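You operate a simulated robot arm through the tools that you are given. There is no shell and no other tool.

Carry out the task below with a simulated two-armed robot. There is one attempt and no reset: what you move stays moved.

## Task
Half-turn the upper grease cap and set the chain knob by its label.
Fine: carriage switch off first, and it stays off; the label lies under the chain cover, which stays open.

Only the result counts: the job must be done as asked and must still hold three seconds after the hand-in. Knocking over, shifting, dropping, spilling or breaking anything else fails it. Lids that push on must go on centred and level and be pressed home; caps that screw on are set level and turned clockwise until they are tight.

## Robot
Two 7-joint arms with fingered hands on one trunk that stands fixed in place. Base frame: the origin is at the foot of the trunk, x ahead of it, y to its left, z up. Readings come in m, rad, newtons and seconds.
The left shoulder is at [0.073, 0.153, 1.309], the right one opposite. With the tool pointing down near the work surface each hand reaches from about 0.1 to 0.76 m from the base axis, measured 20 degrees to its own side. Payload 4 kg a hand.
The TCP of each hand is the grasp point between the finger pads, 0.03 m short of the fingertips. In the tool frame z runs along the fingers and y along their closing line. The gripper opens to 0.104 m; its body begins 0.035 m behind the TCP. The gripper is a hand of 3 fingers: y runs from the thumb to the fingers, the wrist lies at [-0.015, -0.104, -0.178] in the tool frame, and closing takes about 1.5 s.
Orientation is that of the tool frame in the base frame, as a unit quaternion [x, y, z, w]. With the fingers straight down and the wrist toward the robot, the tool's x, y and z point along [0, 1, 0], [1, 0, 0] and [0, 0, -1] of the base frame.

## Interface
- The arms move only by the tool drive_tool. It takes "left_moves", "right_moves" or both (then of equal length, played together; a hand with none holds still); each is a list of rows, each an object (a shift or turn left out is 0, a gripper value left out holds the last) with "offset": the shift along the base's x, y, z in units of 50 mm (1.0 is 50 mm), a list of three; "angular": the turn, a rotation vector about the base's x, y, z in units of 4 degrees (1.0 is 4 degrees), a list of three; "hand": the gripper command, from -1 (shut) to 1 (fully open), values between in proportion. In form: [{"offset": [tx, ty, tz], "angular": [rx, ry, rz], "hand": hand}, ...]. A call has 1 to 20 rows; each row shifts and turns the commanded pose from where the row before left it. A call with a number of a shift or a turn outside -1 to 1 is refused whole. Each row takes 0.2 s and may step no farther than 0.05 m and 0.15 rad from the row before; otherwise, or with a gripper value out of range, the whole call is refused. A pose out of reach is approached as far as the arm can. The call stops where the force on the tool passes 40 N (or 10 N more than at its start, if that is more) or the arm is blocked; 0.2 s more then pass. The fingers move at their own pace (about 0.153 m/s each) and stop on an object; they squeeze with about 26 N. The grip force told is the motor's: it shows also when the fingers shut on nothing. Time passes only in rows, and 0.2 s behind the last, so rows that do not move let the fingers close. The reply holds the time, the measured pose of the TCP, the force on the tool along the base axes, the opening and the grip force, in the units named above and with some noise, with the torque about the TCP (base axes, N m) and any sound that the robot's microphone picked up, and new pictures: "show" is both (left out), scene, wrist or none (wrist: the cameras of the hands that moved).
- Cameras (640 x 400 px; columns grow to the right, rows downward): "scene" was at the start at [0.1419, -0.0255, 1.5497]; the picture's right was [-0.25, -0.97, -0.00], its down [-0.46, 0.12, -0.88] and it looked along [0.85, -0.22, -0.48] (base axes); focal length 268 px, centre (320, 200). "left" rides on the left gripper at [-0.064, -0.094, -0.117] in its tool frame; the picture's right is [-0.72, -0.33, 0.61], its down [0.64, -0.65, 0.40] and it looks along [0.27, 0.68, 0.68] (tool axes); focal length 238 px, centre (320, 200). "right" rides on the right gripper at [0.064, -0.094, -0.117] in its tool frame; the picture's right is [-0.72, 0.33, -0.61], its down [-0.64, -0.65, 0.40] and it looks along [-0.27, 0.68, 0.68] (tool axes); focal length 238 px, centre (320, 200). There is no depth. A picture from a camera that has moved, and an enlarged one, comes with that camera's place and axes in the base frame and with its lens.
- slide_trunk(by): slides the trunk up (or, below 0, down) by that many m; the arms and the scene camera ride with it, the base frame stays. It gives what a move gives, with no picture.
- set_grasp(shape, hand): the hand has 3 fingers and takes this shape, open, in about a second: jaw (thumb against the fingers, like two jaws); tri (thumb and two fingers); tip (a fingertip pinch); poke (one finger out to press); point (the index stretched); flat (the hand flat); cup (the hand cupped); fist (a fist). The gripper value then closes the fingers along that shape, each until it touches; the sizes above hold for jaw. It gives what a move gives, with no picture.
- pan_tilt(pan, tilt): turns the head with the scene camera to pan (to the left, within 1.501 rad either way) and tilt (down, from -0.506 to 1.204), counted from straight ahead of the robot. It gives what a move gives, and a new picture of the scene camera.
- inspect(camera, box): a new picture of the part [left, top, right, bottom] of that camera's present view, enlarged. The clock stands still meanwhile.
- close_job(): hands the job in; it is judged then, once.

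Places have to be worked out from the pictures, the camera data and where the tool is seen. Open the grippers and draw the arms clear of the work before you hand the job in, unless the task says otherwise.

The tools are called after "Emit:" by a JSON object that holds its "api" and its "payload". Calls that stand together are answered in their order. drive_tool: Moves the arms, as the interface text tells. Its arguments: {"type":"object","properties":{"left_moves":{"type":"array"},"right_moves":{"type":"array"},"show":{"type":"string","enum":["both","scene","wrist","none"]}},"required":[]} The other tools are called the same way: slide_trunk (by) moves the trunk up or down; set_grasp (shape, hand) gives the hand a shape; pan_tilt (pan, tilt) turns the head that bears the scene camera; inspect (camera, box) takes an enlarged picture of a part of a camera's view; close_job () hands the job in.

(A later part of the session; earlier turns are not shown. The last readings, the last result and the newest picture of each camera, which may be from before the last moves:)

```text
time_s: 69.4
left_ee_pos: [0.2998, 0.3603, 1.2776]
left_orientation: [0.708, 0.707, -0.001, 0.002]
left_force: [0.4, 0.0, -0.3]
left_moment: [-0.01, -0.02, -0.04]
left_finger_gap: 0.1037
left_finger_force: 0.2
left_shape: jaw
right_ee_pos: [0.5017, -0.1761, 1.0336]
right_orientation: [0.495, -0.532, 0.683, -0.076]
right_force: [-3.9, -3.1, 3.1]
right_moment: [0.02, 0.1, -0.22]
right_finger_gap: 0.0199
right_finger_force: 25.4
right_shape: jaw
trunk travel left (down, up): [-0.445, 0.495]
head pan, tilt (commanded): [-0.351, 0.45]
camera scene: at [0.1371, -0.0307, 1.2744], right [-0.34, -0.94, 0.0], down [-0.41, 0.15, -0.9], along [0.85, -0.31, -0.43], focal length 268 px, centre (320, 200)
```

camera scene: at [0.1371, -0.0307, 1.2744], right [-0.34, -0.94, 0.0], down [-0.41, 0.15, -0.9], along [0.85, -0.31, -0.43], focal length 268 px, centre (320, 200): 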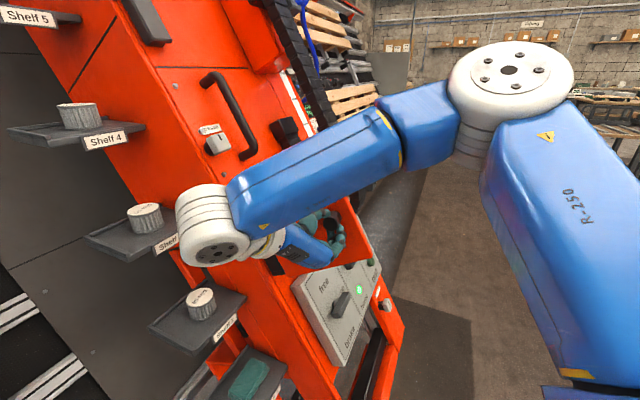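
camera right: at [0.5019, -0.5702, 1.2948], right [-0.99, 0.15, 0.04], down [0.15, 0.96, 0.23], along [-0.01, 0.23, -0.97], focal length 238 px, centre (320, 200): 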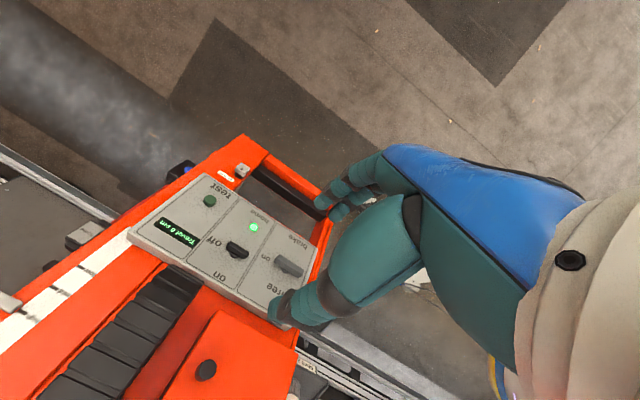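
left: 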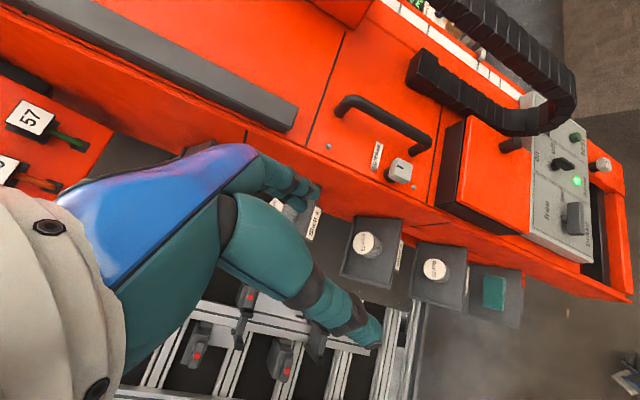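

At about 90° the load is small. I go on past upright to about 108°, turning the hand only a little.

Emit:
{"api": "drive_tool", "payload": {"right_moves": [{"offset": [-0.143, 0.239, -0.052], "angular": [-0.21, -0.21, -0.4]}, {"offset": [-0.123, 0.247, -0.063], "angular": [-0.21, -0.21, -0.4]}, {"offset": [-0.102, 0.255, -0.076], "angular": [-0.21, -0.21, -0.4]}, {"offset": [-0.081, 0.258, -0.086], "angular": [-0.21, -0.21, -0.4]}], "show": "scene"}}

```text
time_s: 70.4
left_ee_pos: [0.2935, 0.3595, 1.2772]
left_orientation: [0.707, 0.707, 0.001, 0.003]
left_force: [0.6, 0.5, 0.3]
left_moment: [-0.03, 0.0, 0.0]
left_finger_gap: 0.1035
left_finger_force: 0.0
left_shape: jaw
right_ee_pos: [0.4754, -0.1241, 1.0202]
right_orientation: [0.447, -0.534, 0.716, -0.04]
right_force: [-16.6, -5.2, 15.5]
right_moment: [-0.34, -0.11, -0.53]
right_finger_gap: 0.0195
right_finger_force: 26.1
right_shape: jaw
trunk travel left (down, up): [-0.445, 0.495]
head pan, tilt (commanded): [-0.351, 0.45]
camera scene: at [0.1314, -0.03, 1.2751], right [-0.34, -0.94, 0.0], down [-0.4, 0.15, -0.9], along [0.85, -0.31, -0.43], focal length 268 px, centre (320, 200)
```

scene: 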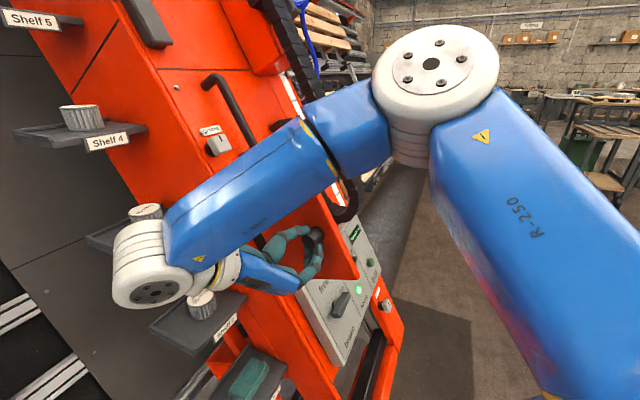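

The cover is now about 110° open, past upright. I open the fingers and draw the hand away along the plate, outward and slightly left, so as not to knock it closed.

Emit:
{"api": "drive_tool", "payload": {"right_moves": [{"hand": 0.0}, {"hand": 0.5}, {"hand": 0.5}, {"hand": 0.5}, {"offset": [-0.28, -0.045, 0.174]}, {"offset": [-0.56, -0.09, 0.348]}, {"offset": [-0.56, -0.09, 0.348]}], "show": "scene"}}

```text
time_s: 72.0
left_ee_pos: [0.2992, 0.358, 1.2771]
left_orientation: [0.707, 0.707, -0.001, 0.002]
left_force: [-0.2, -1.1, -0.4]
left_moment: [0.03, 0.0, 0.01]
left_finger_gap: 0.1039
left_finger_force: 0.0
left_shape: jaw
right_ee_pos: [0.4089, -0.1364, 1.0602]
right_orientation: [0.45, -0.535, 0.714, -0.039]
right_force: [0.5, 0.0, 0.4]
right_moment: [0.0, -0.01, 0.01]
right_finger_gap: 0.0777
right_finger_force: 0.1
right_shape: jaw
trunk travel left (down, up): [-0.445, 0.495]
head pan, tilt (commanded): [-0.351, 0.45]
camera scene: at [0.1374, -0.0308, 1.2742], right [-0.34, -0.94, 0.0], down [-0.41, 0.15, -0.9], along [0.85, -0.31, -0.44], focal length 268 px, centre (320, 200)
```

scene: 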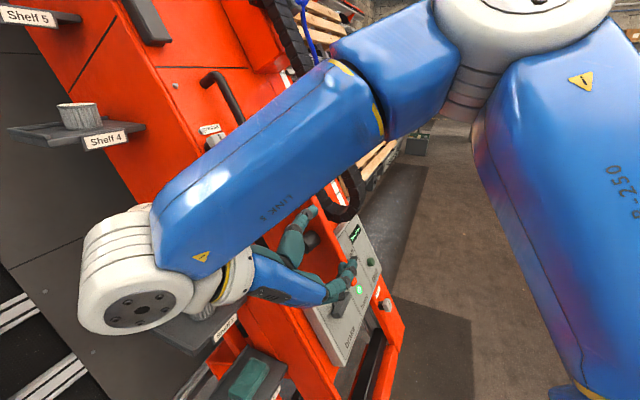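

I enlarge the view around the fingers to see where the cover and knob are.

Emit:
{"api": "inspect", "payload": {"camera": "scene", "box": [220, 180, 400, 330]}}

Emit:
{"api": "inspect", "payload": {"camera": "left", "box": [0, 0, 640, 400]}}

```text
2.67 times, centred on (310, 255) of scene
camera zoom: at [0.1374, -0.0308, 1.2742], right [-0.34, -0.94, 0.0], down [-0.41, 0.15, -0.9], along [0.85, -0.31, -0.44], focal length 716 px, centre (347, 53)
```

zoom: 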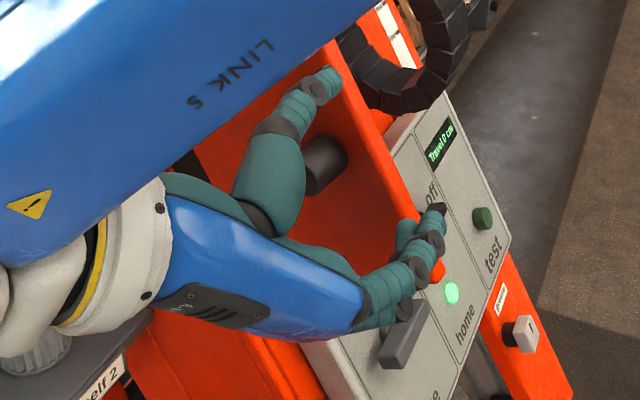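

```text
1.00 times, centred on (320, 200) of left (not enlarged: the box is as wide or as high as the picture)
camera zoom: at [0.2056, 0.2942, 1.3931], right [-0.32, -0.72, -0.61], down [-0.65, 0.64, -0.41], along [0.69, 0.27, -0.68], focal length 238 px, centre (320, 200)
```

zoom: 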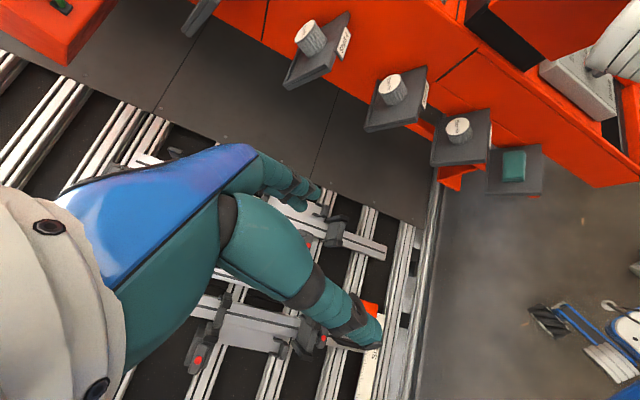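

The cover now stands open on its own, with its knob facing the robot. I move the hand outward and then swing it away to the right, turning it back to face the machine.

Emit:
{"api": "drive_tool", "payload": {"right_moves": [{"offset": [-0.226, -0.226, 0.24]}, {"offset": [-0.226, -0.226, 0.24]}, {"offset": [0.02, -0.324, 0.1], "angular": [0.4, 0.4, 0.75]}, {"offset": [0.02, -0.324, 0.1], "angular": [0.53, 0.53, 1.0]}, {"offset": [0.05, -0.324, 0.1], "angular": [0.53, 0.53, 1.0]}, {"offset": [0.07, -0.324, 0.05], "angular": [0.53, 0.53, 1.0]}, {"offset": [0.07, -0.324, 0.05], "angular": [0.53, 0.53, 1.0]}, {"offset": [0.07, -0.324, 0.05], "angular": [0.53, 0.53, 1.0]}, {"offset": [0.07, -0.324, 0.05], "angular": [0.53, 0.53, 1.0]}, {"offset": [0.07, -0.324, 0.05], "angular": [0.53, 0.53, 1.0]}, {"offset": [0.07, -0.324, 0.05], "angular": [0.53, 0.53, 1.0]}, {"offset": [0.07, -0.324, 0.05], "angular": [0.53, 0.53, 1.0]}, {"offset": [0.07, -0.324, 0.05], "angular": [0.53, 0.53, 1.0]}, {"offset": [0.07, -0.324, 0.05], "angular": [0.53, 0.53, 1.0]}, {"offset": [0.07, -0.324, 0.05], "angular": [0.53, 0.53, 1.0]}, {"offset": [0.07, -0.324, 0.05], "angular": [0.53, 0.53, 1.0]}, {"offset": [0.07, -0.324, 0.05], "angular": [0.53, 0.53, 1.0]}, {"offset": [0.07, -0.324, 0.05], "angular": [0.53, 0.53, 1.0]}], "show": "both"}}

```text
time_s: 75.8
left_ee_pos: [0.3018, 0.3565, 1.277]
left_orientation: [0.707, 0.707, 0.0, 0.0]
left_force: [-0.7, -0.4, 0.0]
left_moment: [0.02, -0.02, -0.02]
left_finger_gap: 0.1039
left_finger_force: 0.0
left_shape: jaw
right_ee_pos: [0.4388, -0.4197, 1.1321]
right_orientation: [0.801, -0.389, 0.265, -0.371]
right_force: [-0.3, 0.0, 0.0]
right_moment: [-0.01, 0.01, 0.0]
right_finger_gap: 0.0777
right_finger_force: 0.0
right_shape: jaw
trunk travel left (down, up): [-0.445, 0.495]
head pan, tilt (commanded): [-0.351, 0.45]
camera scene: at [0.1386, -0.0337, 1.274], right [-0.34, -0.94, 0.0], down [-0.41, 0.15, -0.9], along [0.84, -0.31, -0.44], focal length 268 px, centre (320, 200)
camera right: at [0.4306, -0.479, 1.2843], right [-0.98, 0.21, 0.0], down [0.21, 0.96, 0.2], along [0.04, 0.19, -0.98], focal length 238 px, centre (320, 200)
```

scene: 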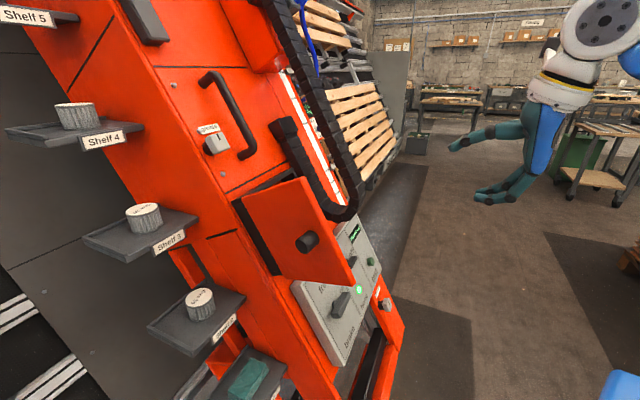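
right: 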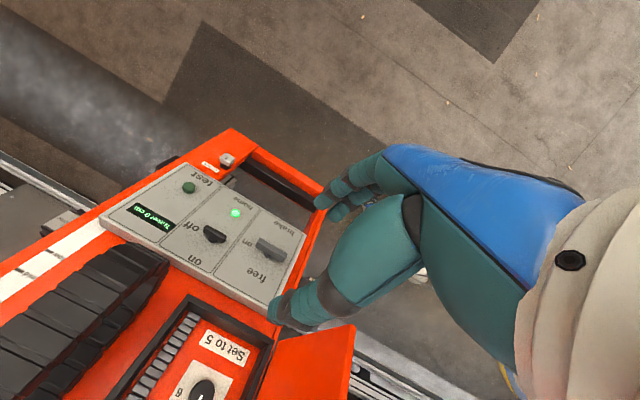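

The cover stays open, and inside I can see a label "Set to 5" and a dial knob with numbers. I enlarge the inside.

Emit:
{"api": "inspect", "payload": {"camera": "right", "box": [110, 290, 270, 400]}}

Emit:
{"api": "inspect", "payload": {"camera": "scene", "box": [220, 160, 380, 300]}}

```text
3.64 times, centred on (190, 345) of right
camera zoom: at [0.4306, -0.479, 1.2843], right [-0.98, 0.21, 0.0], down [0.21, 0.96, 0.2], along [0.04, 0.19, -0.98], focal length 867 px, centre (793, -327)
```

zoom: 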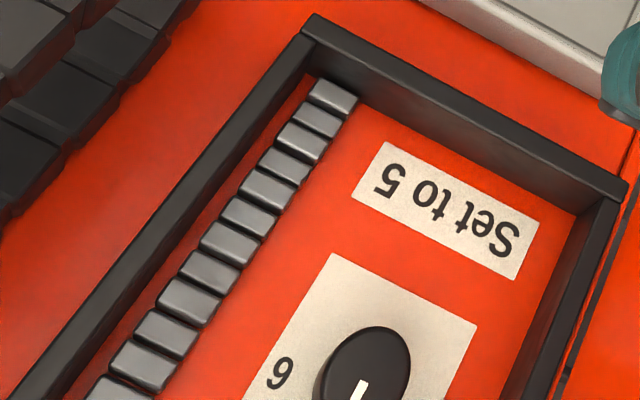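

```text
2.86 times, centred on (300, 230) of scene
camera zoom: at [0.1386, -0.0337, 1.274], right [-0.34, -0.94, 0.0], down [-0.41, 0.15, -0.9], along [0.84, -0.31, -0.44], focal length 767 px, centre (377, 114)
```

zoom: 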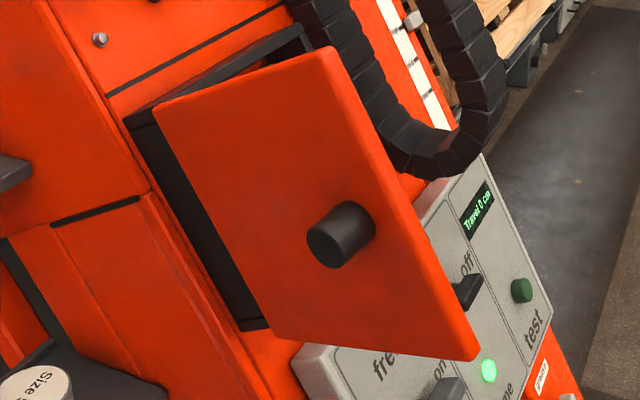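

The chain knob is a round pointer knob in the recess, and the label reads "Set to 5". I raise the hand to see its whole dial.

Emit:
{"api": "drive_tool", "payload": {"right_moves": [{"offset": [0.34, 0.34, 0.64], "angular": [0.46, 0.46, 0.87]}, {"offset": [0.34, 0.34, 0.64], "angular": [0.46, 0.46, 0.87]}, {"offset": [0.34, 0.34, 0.64], "angular": [0.46, 0.46, 0.87]}], "show": "wrist"}}

Emit:
{"api": "inspect", "payload": {"camera": "right", "box": [140, 200, 340, 380]}}

```text
time_s: 76.6
left_ee_pos: [0.2984, 0.3595, 1.2753]
left_orientation: [0.707, 0.707, 0.0, 0.002]
left_force: [0.0, 1.1, -0.9]
left_moment: [-0.02, 0.02, 0.01]
left_finger_gap: 0.1038
left_finger_force: 0.1
left_shape: jaw
right_ee_pos: [0.4859, -0.3657, 1.2297]
right_orientation: [0.826, -0.344, 0.175, -0.411]
right_force: [0.2, -0.1, 0.7]
right_moment: [-0.03, 0.04, -0.02]
right_finger_gap: 0.078
right_finger_force: 0.0
right_shape: jaw
trunk travel left (down, up): [-0.445, 0.495]
head pan, tilt (commanded): [-0.351, 0.45]
camera right: at [0.5047, -0.4378, 1.3752], right [-0.99, 0.03, 0.1], down [0.06, 0.96, 0.27], along [-0.09, 0.28, -0.96], focal length 238 px, centre (320, 200)
```

right: 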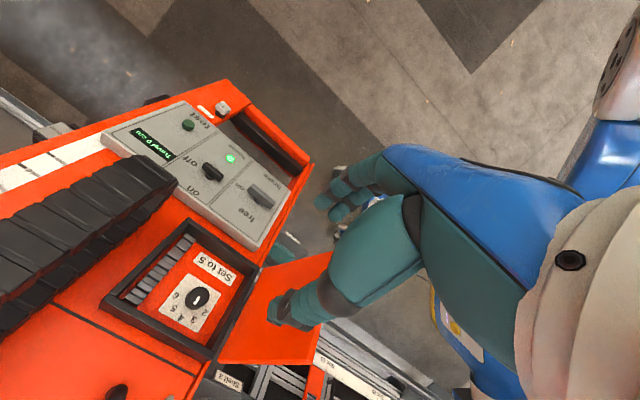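

```text
2.22 times, centred on (240, 290) of right
camera zoom: at [0.5047, -0.4378, 1.3752], right [-0.99, 0.03, 0.1], down [0.06, 0.96, 0.27], along [-0.09, 0.28, -0.96], focal length 530 px, centre (498, 0)
```

zoom: 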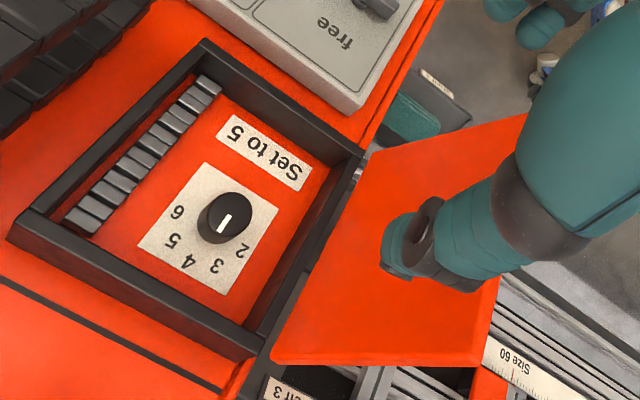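

Emit:
{"api": "inspect", "payload": {"camera": "right", "box": [180, 250, 260, 340]}}

```text
4.44 times, centred on (220, 295) of right
camera zoom: at [0.5047, -0.4378, 1.3752], right [-0.99, 0.03, 0.1], down [0.06, 0.96, 0.27], along [-0.09, 0.28, -0.96], focal length 1059 px, centre (764, -222)
```

zoom: 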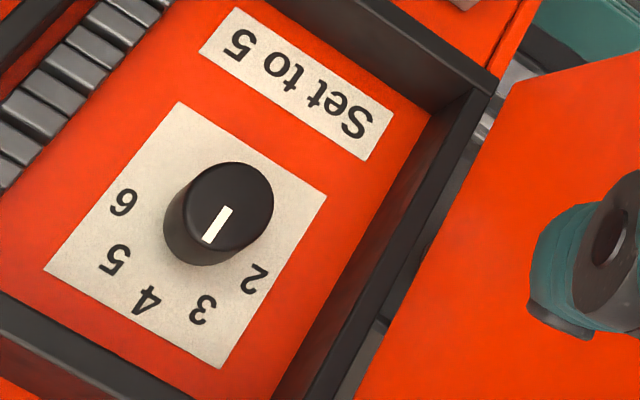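

The dial runs 2–6 at about 40° spacing, the pointer now stands at 4, and the label says "Set to 5": so a 40° clockwise turn. I go in front of this knob (inside the recess) with thumb up and fingers down, stopping short to refine.

Emit:
{"api": "drive_tool", "payload": {"right_moves": [{"offset": [0.491, 0.53, -0.642], "hand": 0.45}, {"offset": [0.491, 0.53, -0.642]}, {"offset": [0.491, 0.53, -0.642]}, {"offset": [0.491, 0.53, -0.642]}, {"offset": [0.491, 0.53, -0.642]}], "show": "wrist"}}

Emit:
{"api": "inspect", "payload": {"camera": "right", "box": [140, 160, 380, 400]}}

Emit:
{"api": "inspect", "payload": {"camera": "scene", "box": [220, 120, 400, 300]}}

```text
time_s: 77.8
left_ee_pos: [0.3032, 0.3591, 1.2756]
left_orientation: [0.707, 0.707, -0.002, 0.001]
left_force: [0.8, -0.3, 0.8]
left_moment: [0.01, 0.0, -0.01]
left_finger_gap: 0.1037
left_finger_force: 0.2
left_shape: jaw
right_ee_pos: [0.6131, -0.2335, 1.0652]
right_orientation: [0.826, -0.346, 0.174, -0.411]
right_force: [0.3, 0.2, 0.0]
right_moment: [0.01, 0.0, 0.02]
right_finger_gap: 0.0757
right_finger_force: 0.0
right_shape: jaw
trunk travel left (down, up): [-0.445, 0.495]
head pan, tilt (commanded): [-0.351, 0.45]
camera right: at [0.6319, -0.3063, 1.2128], right [-0.99, 0.03, 0.11], down [0.06, 0.96, 0.28], along [-0.09, 0.28, -0.96], focal length 238 px, centre (320, 200)
```

right: 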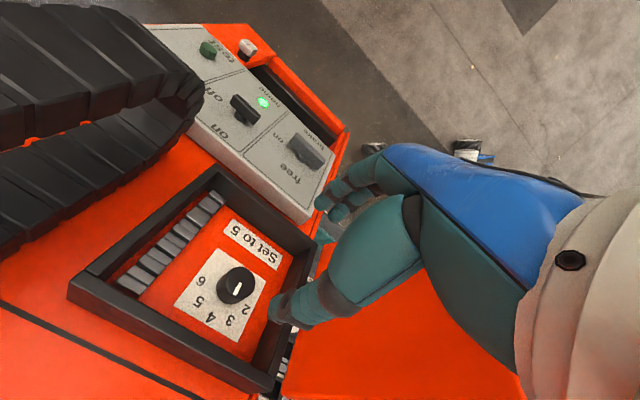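

```text
1.67 times, centred on (260, 280) of right
camera zoom: at [0.6319, -0.3063, 1.2128], right [-0.99, 0.03, 0.11], down [0.06, 0.96, 0.28], along [-0.09, 0.28, -0.96], focal length 397 px, centre (420, 67)
```

zoom: 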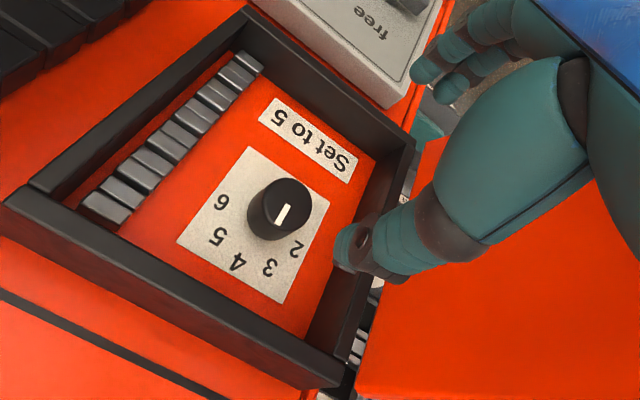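

```text
2.22 times, centred on (310, 210) of scene
camera zoom: at [0.141, -0.0317, 1.2738], right [-0.34, -0.94, 0.0], down [-0.41, 0.15, -0.9], along [0.84, -0.31, -0.44], focal length 596 px, centre (342, 178)
```

zoom: 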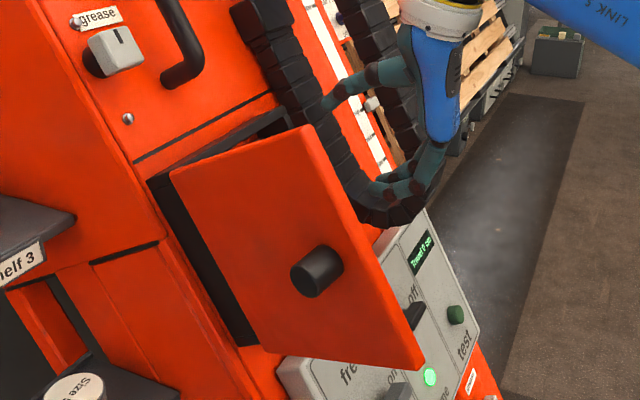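

The knob's top lies about 0.20 m ahead, 11 mm left and 11 mm below the tool axis; it is about 50 mm wide and roughly 20 mm tall. I move 15 cm in with that correction.

Emit:
{"api": "drive_tool", "payload": {"right_moves": [{"offset": [0.368, 0.434, -0.498]}, {"offset": [0.368, 0.434, -0.498]}, {"offset": [0.368, 0.434, -0.498]}, {"offset": [0.368, 0.434, -0.498]}], "show": "wrist"}}

Emit:
{"api": "inspect", "payload": {"camera": "right", "box": [180, 160, 400, 360]}}

Emit:
{"api": "inspect", "payload": {"camera": "scene", "box": [220, 120, 400, 300]}}

```text
time_s: 78.8
left_ee_pos: [0.3031, 0.3595, 1.2746]
left_orientation: [0.707, 0.707, -0.002, 0.001]
left_force: [-0.5, -0.5, -0.5]
left_moment: [0.02, 0.02, 0.02]
left_finger_gap: 0.1038
left_finger_force: 0.1
left_shape: jaw
right_ee_pos: [0.6874, -0.1487, 0.9663]
right_orientation: [0.825, -0.345, 0.175, -0.411]
right_force: [0.3, -0.3, 0.6]
right_moment: [0.0, 0.0, -0.01]
right_finger_gap: 0.0757
right_finger_force: 0.1
right_shape: jaw
trunk travel left (down, up): [-0.445, 0.495]
head pan, tilt (commanded): [-0.351, 0.45]
camera right: at [0.7058, -0.2195, 1.1123], right [-0.99, 0.03, 0.11], down [0.06, 0.96, 0.28], along [-0.09, 0.28, -0.96], focal length 238 px, centre (320, 200)
```

right: 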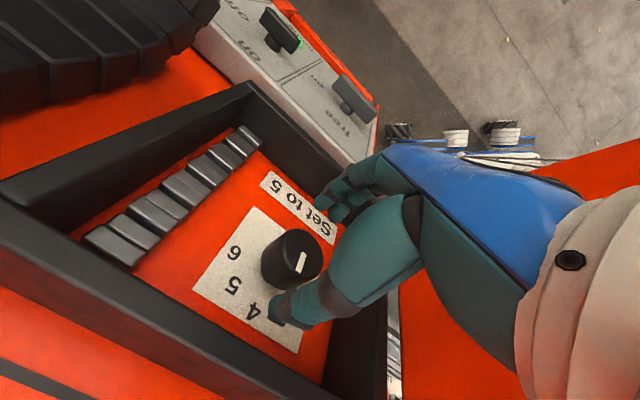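

```text
2.00 times, centred on (290, 260) of right
camera zoom: at [0.7058, -0.2195, 1.1123], right [-0.99, 0.03, 0.11], down [0.06, 0.96, 0.28], along [-0.09, 0.28, -0.96], focal length 477 px, centre (380, 80)
```

zoom: 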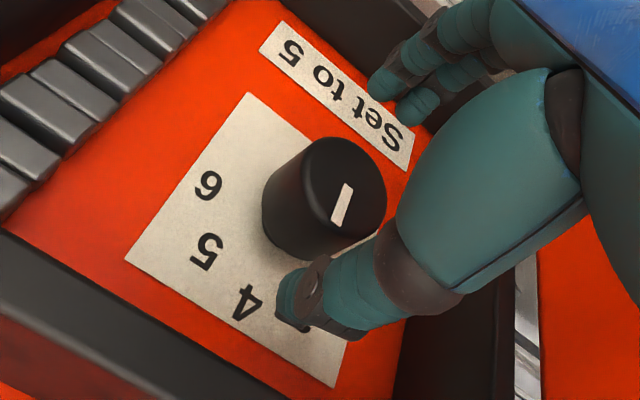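

```text
2.22 times, centred on (310, 210) of scene
camera zoom: at [0.1412, -0.0308, 1.2738], right [-0.34, -0.94, 0.0], down [-0.41, 0.15, -0.9], along [0.84, -0.31, -0.44], focal length 596 px, centre (342, 178)
```

zoom: 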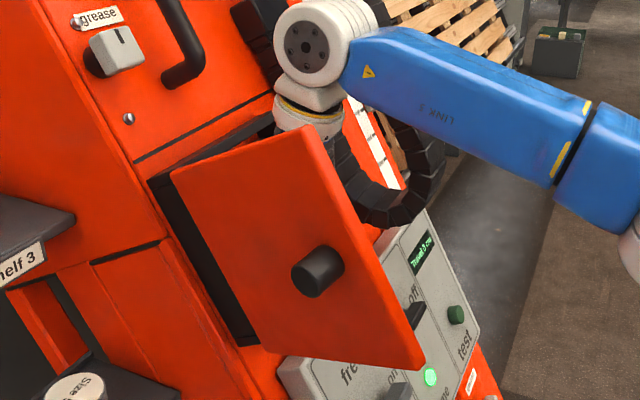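

I enlarge the knob once more to fix its exact centre and depth before closing in.

Emit:
{"api": "inspect", "payload": {"camera": "right", "box": [230, 200, 350, 320]}}

```text
3.33 times, centred on (290, 260) of right
camera zoom: at [0.7058, -0.2195, 1.1123], right [-0.99, 0.03, 0.11], down [0.06, 0.96, 0.28], along [-0.09, 0.28, -0.96], focal length 794 px, centre (420, 0)
```

zoom: 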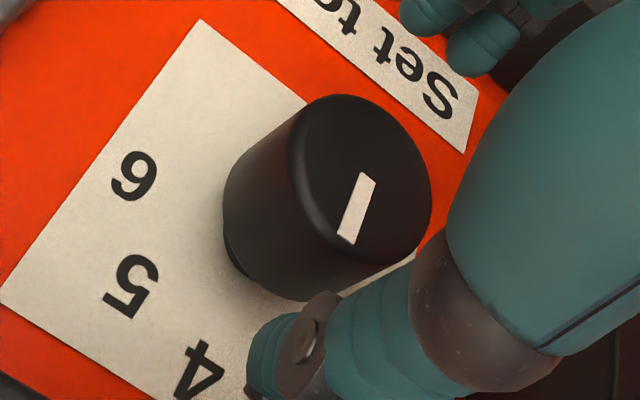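

Combining the views, the knob's top is about 4 cm ahead and the recess floor 7 cm ahead, nearly on axis; it is about 4 cm wide. I advance 28 mm and close gently around it.

Emit:
{"api": "drive_tool", "payload": {"right_moves": [{"offset": [0.132, 0.185, -0.169]}, {"offset": [0.132, 0.185, -0.169]}, {"offset": [0, 0, 0]}], "show": "none"}}

Emit:
{"api": "inspect", "payload": {"camera": "right", "box": [180, 160, 400, 360]}}

```text
time_s: 79.6
left_ee_pos: [0.2977, 0.3547, 1.2776]
left_orientation: [0.708, 0.706, 0.002, 0.002]
left_force: [0.6, 0.0, 0.4]
left_moment: [0.01, 0.01, -0.02]
left_finger_gap: 0.1035
left_finger_force: 0.0
left_shape: jaw
right_ee_pos: [0.6968, -0.1335, 0.9521]
right_orientation: [0.825, -0.345, 0.176, -0.412]
right_force: [-8.9, -9.6, 7.7]
right_moment: [0.47, -0.54, -0.09]
right_finger_gap: 0.0749
right_finger_force: 0.1
right_shape: jaw
trunk travel left (down, up): [-0.445, 0.495]
head pan, tilt (commanded): [-0.351, 0.45]
```

```text
2.00 times, centred on (290, 260) of right
camera zoom: at [0.7143, -0.2061, 1.099], right [-0.99, 0.03, 0.1], down [0.06, 0.96, 0.28], along [-0.09, 0.28, -0.95], focal length 477 px, centre (380, 80)
```

zoom: 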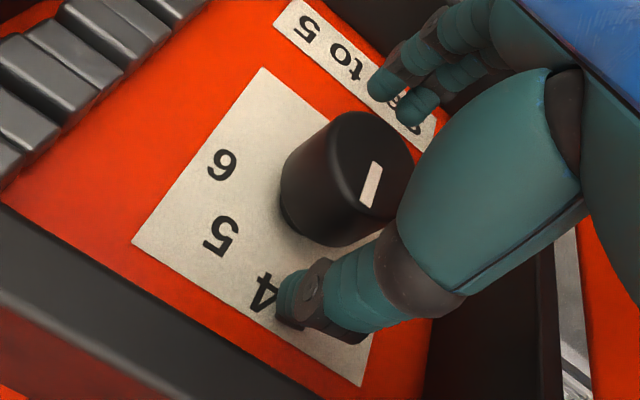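

The thumb tip touches the dial plate (about 15 N). I back off a centimetre and then close on the knob.

Emit:
{"api": "drive_tool", "payload": {"right_moves": [{"offset": [-0.113, -0.113, 0.12]}, {"hand": 0.2}, {"hand": -0.2}, {"hand": -0.6}, {"hand": -1}, {"hand": -1}, {"hand": -1}], "show": "none"}}

Emit:
{"api": "inspect", "payload": {"camera": "right", "box": [180, 160, 400, 360]}}

```text
time_s: 81.2
left_ee_pos: [0.2998, 0.3605, 1.275]
left_orientation: [0.706, 0.708, -0.001, 0.002]
left_force: [0.5, -0.3, 0.3]
left_moment: [0.02, 0.0, -0.04]
left_finger_gap: 0.1037
left_finger_force: 0.0
left_shape: jaw
right_ee_pos: [0.693, -0.1326, 0.9569]
right_orientation: [0.826, -0.344, 0.174, -0.411]
right_force: [-0.7, 7.7, 1.4]
right_moment: [0.08, -0.08, 0.11]
right_finger_gap: 0.02
right_finger_force: 25.9
right_shape: jaw
trunk travel left (down, up): [-0.445, 0.495]
head pan, tilt (commanded): [-0.351, 0.45]
```

```text
2.00 times, centred on (290, 260) of right
camera zoom: at [0.7113, -0.2051, 1.1035], right [-0.99, 0.03, 0.1], down [0.06, 0.96, 0.27], along [-0.09, 0.28, -0.96], focal length 477 px, centre (380, 80)
```

zoom: 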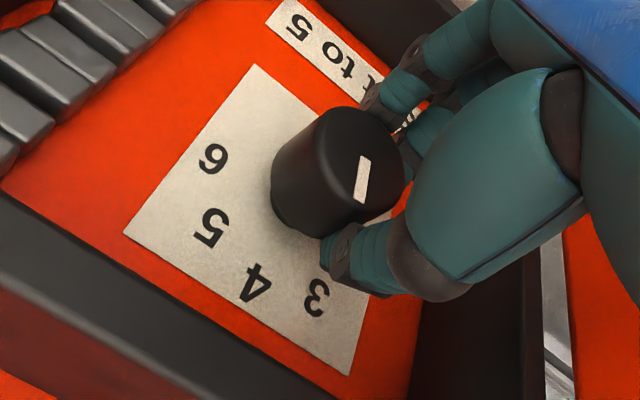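

The grip landed off-centre: the knob sits about 12 mm to the right of the jaw's centre (gap only 20 mm). I open, shift right and slightly up, and close again.

Emit:
{"api": "drive_tool", "payload": {"right_moves": [{"hand": 0.0}, {"hand": 0.45}, {"hand": 0.45}, {"offset": [0.19, -0.122, 0.064]}, {"hand": 0.2}, {"hand": -0.2}, {"hand": -0.6}, {"hand": -1}, {"hand": -1}, {"hand": -1}], "show": "none"}}

Emit:
{"api": "inspect", "payload": {"camera": "right", "box": [180, 160, 400, 360]}}

```text
time_s: 83.4
left_ee_pos: [0.3003, 0.3599, 1.2749]
left_orientation: [0.708, 0.707, -0.001, 0.001]
left_force: [-0.6, 0.1, 0.0]
left_moment: [0.01, 0.03, -0.01]
left_finger_gap: 0.1034
left_finger_force: 0.0
left_shape: jaw
right_ee_pos: [0.7034, -0.1402, 0.9617]
right_orientation: [0.826, -0.343, 0.175, -0.412]
right_force: [8.8, 1.8, 10.9]
right_moment: [0.3, -0.39, -0.08]
right_finger_gap: 0.0271
right_finger_force: 26.2
right_shape: jaw
trunk travel left (down, up): [-0.445, 0.495]
head pan, tilt (commanded): [-0.351, 0.45]
```

```text
2.00 times, centred on (290, 260) of right
camera zoom: at [0.7206, -0.2123, 1.1079], right [-0.99, 0.03, 0.1], down [0.06, 0.96, 0.28], along [-0.09, 0.28, -0.96], focal length 477 px, centre (380, 80)
```

zoom: 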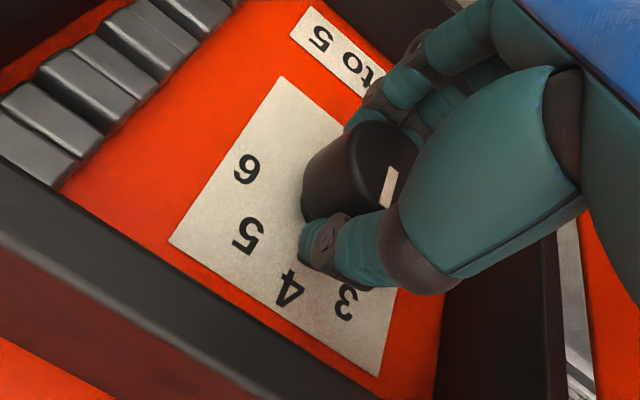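

Now it is centred (gap 27 mm). I relieve the small upward load and turn clockwise 24° first.

Emit:
{"api": "drive_tool", "payload": {"right_moves": [{"offset": [0.025, 0.025, 0.048]}, {"angular": [0.85, 0.85, -0.9]}, {"angular": [0.85, 0.85, -0.9]}, {"angular": [0.85, 0.85, -0.9]}, {"angular": [0.85, 0.85, -0.9]}], "show": "none"}}

Emit:
{"api": "inspect", "payload": {"camera": "right", "box": [180, 160, 400, 360]}}

```text
time_s: 84.6
left_ee_pos: [0.3006, 0.3584, 1.2767]
left_orientation: [0.708, 0.707, 0.0, 0.001]
left_force: [0.4, 0.1, 1.4]
left_moment: [-0.04, 0.0, 0.0]
left_finger_gap: 0.1037
left_finger_force: 0.0
left_shape: jaw
right_ee_pos: [0.7035, -0.1403, 0.9626]
right_orientation: [0.736, -0.511, 0.083, -0.436]
right_force: [-0.4, 1.0, 0.6]
right_moment: [0.08, -0.02, 0.08]
right_finger_gap: 0.0276
right_finger_force: 26.2
right_shape: jaw
trunk travel left (down, up): [-0.445, 0.495]
head pan, tilt (commanded): [-0.351, 0.45]
```

```text
2.00 times, centred on (290, 260) of right
camera zoom: at [0.7308, -0.2496, 1.0811], right [-0.91, 0.22, 0.37], down [0.37, 0.82, 0.44], along [-0.2, 0.53, -0.82], focal length 477 px, centre (380, 80)
```

zoom: 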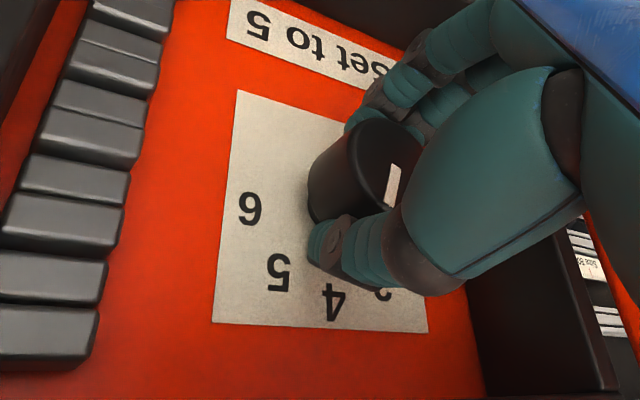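

The pointer turns with the hand at almost no load. I turn the remaining 16°.

Emit:
{"api": "drive_tool", "payload": {"right_moves": [{"angular": [0.85, 0.85, -0.9]}, {"angular": [0.85, 0.85, -0.9]}, {"angular": [0.566, 0.566, -0.6]}, {"offset": [0, 0, 0]}], "show": "none"}}

Emit:
{"api": "inspect", "payload": {"camera": "right", "box": [180, 160, 400, 360]}}

```text
time_s: 85.6
left_ee_pos: [0.3013, 0.3587, 1.2766]
left_orientation: [0.707, 0.707, -0.001, 0.002]
left_force: [0.2, 0.4, -0.3]
left_moment: [0.0, -0.02, -0.01]
left_finger_gap: 0.1037
left_finger_force: 0.1
left_shape: jaw
right_ee_pos: [0.7044, -0.1402, 0.9624]
right_orientation: [0.659, -0.607, 0.022, -0.444]
right_force: [-3.6, 1.1, -2.3]
right_moment: [0.03, 0.16, 0.24]
right_finger_gap: 0.0276
right_finger_force: 26.2
right_shape: jaw
trunk travel left (down, up): [-0.445, 0.495]
head pan, tilt (commanded): [-0.351, 0.45]
```

```text
2.00 times, centred on (290, 260) of right
camera zoom: at [0.7276, -0.2706, 1.0585], right [-0.79, 0.29, 0.54], down [0.57, 0.67, 0.48], along [-0.22, 0.69, -0.69], focal length 477 px, centre (380, 80)
```

zoom: 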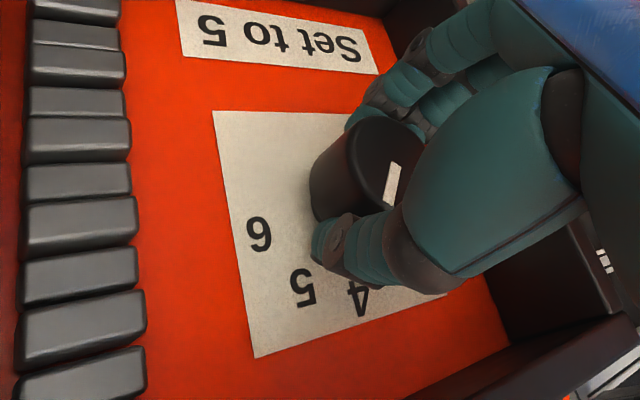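

I open the fingers and lift off a few centimetres to read where the pointer stands.

Emit:
{"api": "drive_tool", "payload": {"right_moves": [{"hand": 0.0}, {"hand": 0.45}, {"hand": 0.45}, {"offset": [-0.25, -0.25, 0.265]}, {"offset": [-0.56, -0.56, 0.6]}], "show": "none"}}

Emit:
{"api": "inspect", "payload": {"camera": "right", "box": [160, 160, 400, 360]}}

Emit:
{"api": "inspect", "payload": {"camera": "right", "box": [220, 220, 340, 340]}}

```text
time_s: 86.8
left_ee_pos: [0.2973, 0.3561, 1.2786]
left_orientation: [0.707, 0.707, 0.001, 0.001]
left_force: [0.2, 0.2, 0.2]
left_moment: [-0.01, 0.0, 0.03]
left_finger_gap: 0.1038
left_finger_force: 0.1
left_shape: jaw
right_ee_pos: [0.6626, -0.1826, 1.0058]
right_orientation: [0.66, -0.605, 0.021, -0.445]
right_force: [-0.2, -0.8, 0.7]
right_moment: [0.0, -0.02, 0.0]
right_finger_gap: 0.0751
right_finger_force: 0.1
right_shape: jaw
trunk travel left (down, up): [-0.445, 0.495]
head pan, tilt (commanded): [-0.351, 0.45]
```

```text
2.00 times, centred on (280, 260) of right
camera zoom: at [0.6861, -0.3138, 1.1031], right [-0.79, 0.29, 0.54], down [0.57, 0.67, 0.48], along [-0.22, 0.69, -0.69], focal length 477 px, centre (400, 80)
```

zoom: 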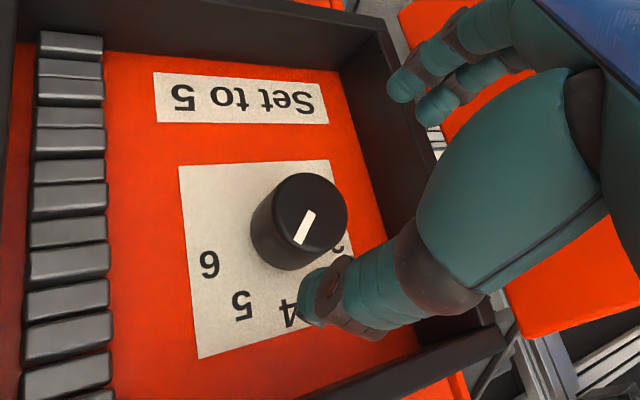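

```text
3.33 times, centred on (280, 280) of right
camera zoom: at [0.6861, -0.3138, 1.1031], right [-0.79, 0.29, 0.54], down [0.57, 0.67, 0.48], along [-0.22, 0.69, -0.69], focal length 794 px, centre (453, -67)
```

zoom: 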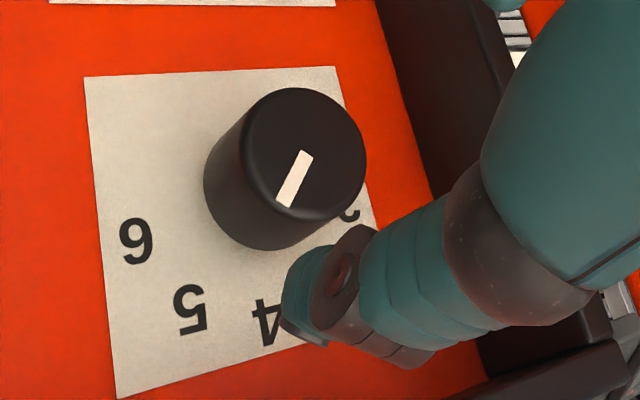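

The pointer is now nearly at 5, by my estimate about 3° short. I enlarge the knob further to measure it better.

Emit:
{"api": "inspect", "payload": {"camera": "right", "box": [250, 240, 310, 290]}}

Emit:
{"api": "inspect", "payload": {"camera": "right", "box": [225, 235, 325, 345]}}

```text
8.00 times, centred on (280, 265) of right
camera zoom: at [0.6861, -0.3138, 1.1031], right [-0.79, 0.29, 0.54], down [0.57, 0.67, 0.48], along [-0.22, 0.69, -0.69], focal length 1907 px, centre (640, -320)
```

zoom: 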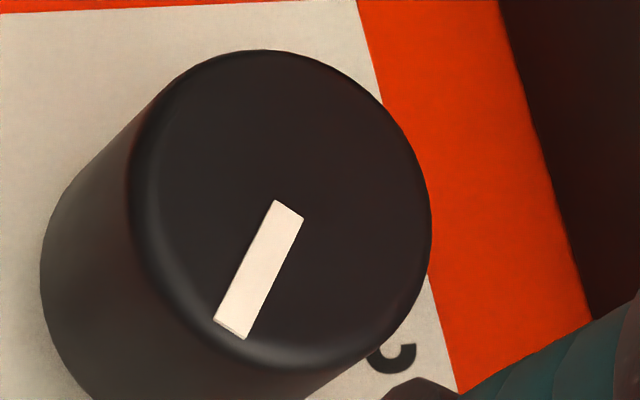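

```text
3.64 times, centred on (275, 290) of right
camera zoom: at [0.6861, -0.3138, 1.1031], right [-0.79, 0.29, 0.54], down [0.57, 0.67, 0.48], along [-0.22, 0.69, -0.69], focal length 867 px, centre (484, -127)
```

zoom: 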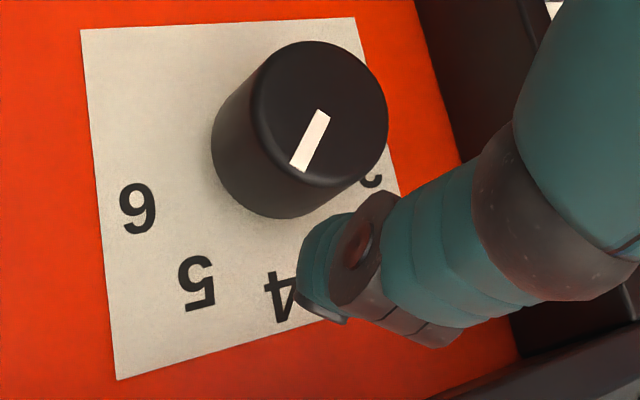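

Measured in the enlarged view the pointer agrees with the 5 to within a degree or two, so the chain knob is set. I withdraw from the recess, straight out, then raise the trunk for the upper grease cap.

Emit:
{"api": "drive_tool", "payload": {"right_moves": [{"offset": [-0.56, -0.56, 0.6]}, {"offset": [-0.56, -0.56, 0.6]}, {"offset": [-0.56, -0.56, 0.6]}, {"offset": [-0.56, -0.56, 0.6]}, {"offset": [-0.56, -0.56, 0.6]}], "show": "both"}}

Emit:
{"api": "slide_trunk", "payload": {"by": 0.2}}

```text
time_s: 88.0
left_ee_pos: [0.2986, 0.3573, 1.2769]
left_orientation: [0.707, 0.707, 0.0, 0.002]
left_force: [0.4, -0.3, -0.1]
left_moment: [0.0, 0.02, 0.02]
left_finger_gap: 0.1035
left_finger_force: 0.1
left_shape: jaw
right_ee_pos: [0.5212, -0.323, 1.1562]
right_orientation: [0.659, -0.606, 0.022, -0.444]
right_force: [-0.5, -0.4, 0.2]
right_moment: [0.01, -0.02, 0.03]
right_finger_gap: 0.0753
right_finger_force: 0.0
right_shape: jaw
trunk travel left (down, up): [-0.445, 0.495]
head pan, tilt (commanded): [-0.351, 0.45]
camera scene: at [0.1369, -0.0332, 1.2742], right [-0.34, -0.94, 0.0], down [-0.41, 0.15, -0.9], along [0.85, -0.31, -0.44], focal length 268 px, centre (320, 200)
camera right: at [0.5444, -0.4533, 1.2529], right [-0.79, 0.29, 0.54], down [0.57, 0.67, 0.48], along [-0.22, 0.69, -0.69], focal length 238 px, centre (320, 200)
```

scene: 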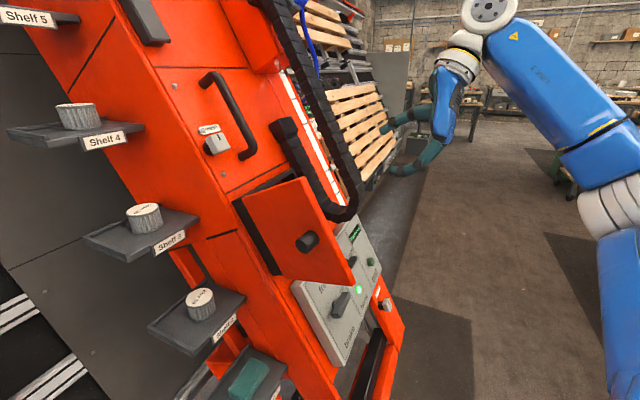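
right: 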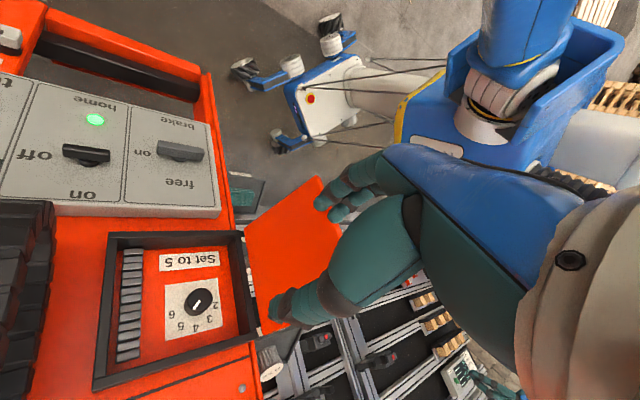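

```text
time_s: 90.1
left_ee_pos: [0.301, 0.3564, 1.4765]
left_orientation: [0.707, 0.707, 0.0, 0.001]
left_force: [0.0, 0.3, -0.7]
left_moment: [-0.02, -0.01, 0.01]
left_finger_gap: 0.1036
left_finger_force: 0.1
left_shape: jaw
right_ee_pos: [0.5238, -0.3222, 1.3544]
right_orientation: [0.659, -0.607, 0.021, -0.444]
right_force: [-0.9, 0.3, -0.5]
right_moment: [0.03, -0.02, -0.01]
right_finger_gap: 0.0755
right_finger_force: 0.2
right_shape: jaw
trunk travel left (down, up): [-0.645, 0.295]
head pan, tilt (commanded): [-0.351, 0.45]
```

The wrist view confirms the black switch lies in line with "off" and the cover stands open. I turn the hand back and move it in front of the upper grease cap (about [0.735, -0.03, 1.13]).

Emit:
{"api": "drive_tool", "payload": {"right_moves": [{"offset": [0.076, 0.159, -0.077], "angular": [-0.85, -0.85, 0.9]}, {"offset": [0.076, 0.159, -0.077], "angular": [-0.85, -0.85, 0.9]}, {"offset": [0.076, 0.159, -0.077], "angular": [-0.85, -0.85, 0.9]}, {"offset": [0.076, 0.159, -0.077], "angular": [-0.85, -0.85, 0.9]}, {"offset": [0.076, 0.159, -0.077], "angular": [-0.85, -0.85, 0.9]}, {"offset": [0.076, 0.159, -0.077], "angular": [-0.85, -0.85, 0.9]}, {"offset": [0.076, 0.159, -0.077], "angular": [-0.85, -0.85, 0.9]}, {"offset": [0.076, 0.159, -0.077], "angular": [-0.85, -0.85, 0.9]}, {"offset": [0.076, 0.159, -0.077], "angular": [-0.85, -0.85, 0.9]}, {"offset": [0.076, 0.159, -0.077], "angular": [-0.85, -0.85, 0.9]}, {"offset": [0.076, 0.159, -0.077], "angular": [-0.85, -0.85, 0.9]}, {"offset": [0.076, 0.159, -0.077], "angular": [-0.85, -0.85, 0.9]}, {"offset": [0.076, 0.159, -0.077], "angular": [-0.85, -0.85, 0.9]}, {"offset": [0.076, 0.159, -0.077], "angular": [-0.85, -0.85, 0.9]}, {"offset": [0.076, 0.159, -0.077], "angular": [-0.85, -0.85, 0.9]}, {"offset": [0.076, 0.159, -0.077], "angular": [-0.85, -0.85, 0.9]}, {"offset": [0.076, 0.159, -0.077], "angular": [-0.85, -0.85, 0.9]}, {"offset": [0.076, 0.159, -0.077], "angular": [-0.85, -0.85, 0.9]}, {"offset": [0.076, 0.159, -0.077], "angular": [-0.85, -0.85, 0.9]}, {"offset": [0.076, 0.159, -0.077], "angular": [-0.85, -0.85, 0.9]}], "show": "both"}}

```text
time_s: 94.3
left_ee_pos: [0.3015, 0.3587, 1.477]
left_orientation: [0.707, 0.707, -0.001, 0.001]
left_force: [0.4, 0.0, -0.8]
left_moment: [-0.01, -0.02, 0.01]
left_finger_gap: 0.1037
left_finger_force: 0.1
left_shape: jaw
right_ee_pos: [0.5991, -0.1607, 1.2772]
right_orientation: [0.851, 0.269, 0.4, -0.206]
right_force: [-0.1, -0.8, 0.2]
right_moment: [-0.02, 0.02, 0.03]
right_finger_gap: 0.0751
right_finger_force: 0.2
right_shape: jaw
trunk travel left (down, up): [-0.645, 0.295]
head pan, tilt (commanded): [-0.351, 0.45]
camera scene: at [0.1395, -0.0319, 1.474], right [-0.34, -0.94, 0.0], down [-0.41, 0.15, -0.9], along [0.84, -0.31, -0.44], focal length 268 px, centre (320, 200)
camera right: at [0.5077, -0.1367, 1.4106], right [-0.53, -0.81, -0.25], down [-0.52, 0.54, -0.66], along [0.67, -0.22, -0.71], focal length 238 px, centre (320, 200)
```

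scene: 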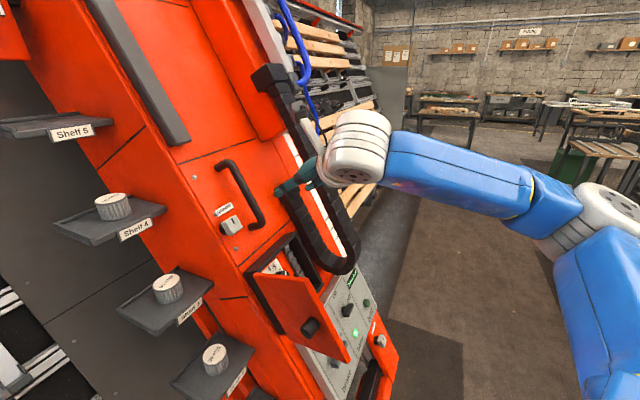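
right: 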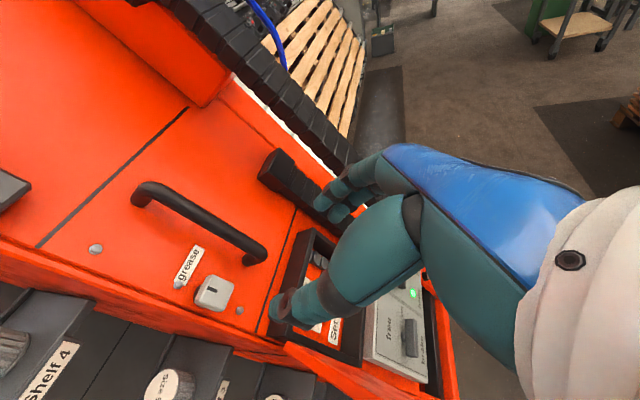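

I can see the cap with its mark, the door handle right of it. I finish the hand's turn and look closer.

Emit:
{"api": "drive_tool", "payload": {"right_moves": [{"angular": [-0.75, -0.75, 0.8]}, {"angular": [-0.75, -0.75, 0.8]}], "show": "none"}}

Emit:
{"api": "inspect", "payload": {"camera": "right", "box": [120, 160, 340, 360]}}

Emit:
{"api": "inspect", "payload": {"camera": "scene", "box": [180, 150, 280, 250]}}

```text
time_s: 94.9
left_ee_pos: [0.2997, 0.3575, 1.476]
left_orientation: [0.707, 0.707, -0.001, 0.001]
left_force: [-0.2, -0.3, -0.3]
left_moment: [0.01, -0.03, -0.01]
left_finger_gap: 0.1036
left_finger_force: 0.0
left_shape: jaw
right_ee_pos: [0.5992, -0.1623, 1.2766]
right_orientation: [0.823, 0.347, 0.417, -0.17]
right_force: [0.4, 0.1, -0.9]
right_moment: [-0.01, -0.01, 0.02]
right_finger_gap: 0.075
right_finger_force: 0.1
right_shape: jaw
trunk travel left (down, up): [-0.645, 0.295]
head pan, tilt (commanded): [-0.351, 0.45]
```

```text
2.00 times, centred on (230, 260) of right
camera zoom: at [0.4911, -0.1355, 1.398], right [-0.41, -0.89, -0.21], down [-0.5, 0.41, -0.76], along [0.76, -0.21, -0.61], focal length 477 px, centre (500, 80)
```

zoom: 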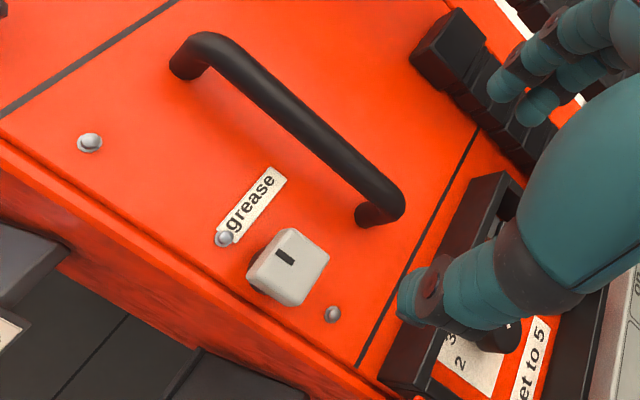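

```text
4.00 times, centred on (230, 200) of scene
camera zoom: at [0.139, -0.0326, 1.4741], right [-0.34, -0.94, 0.0], down [-0.41, 0.15, -0.9], along [0.84, -0.31, -0.44], focal length 1074 px, centre (680, 200)
```

zoom: 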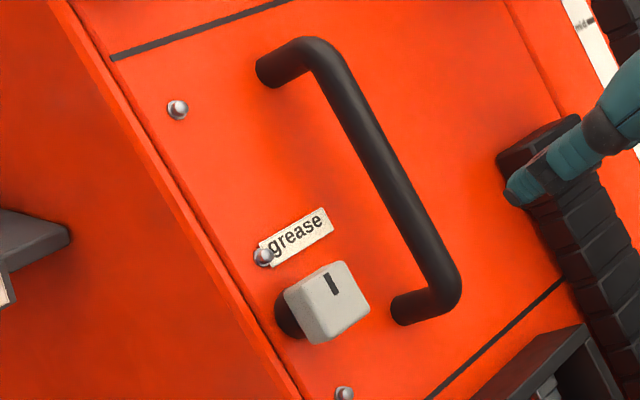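

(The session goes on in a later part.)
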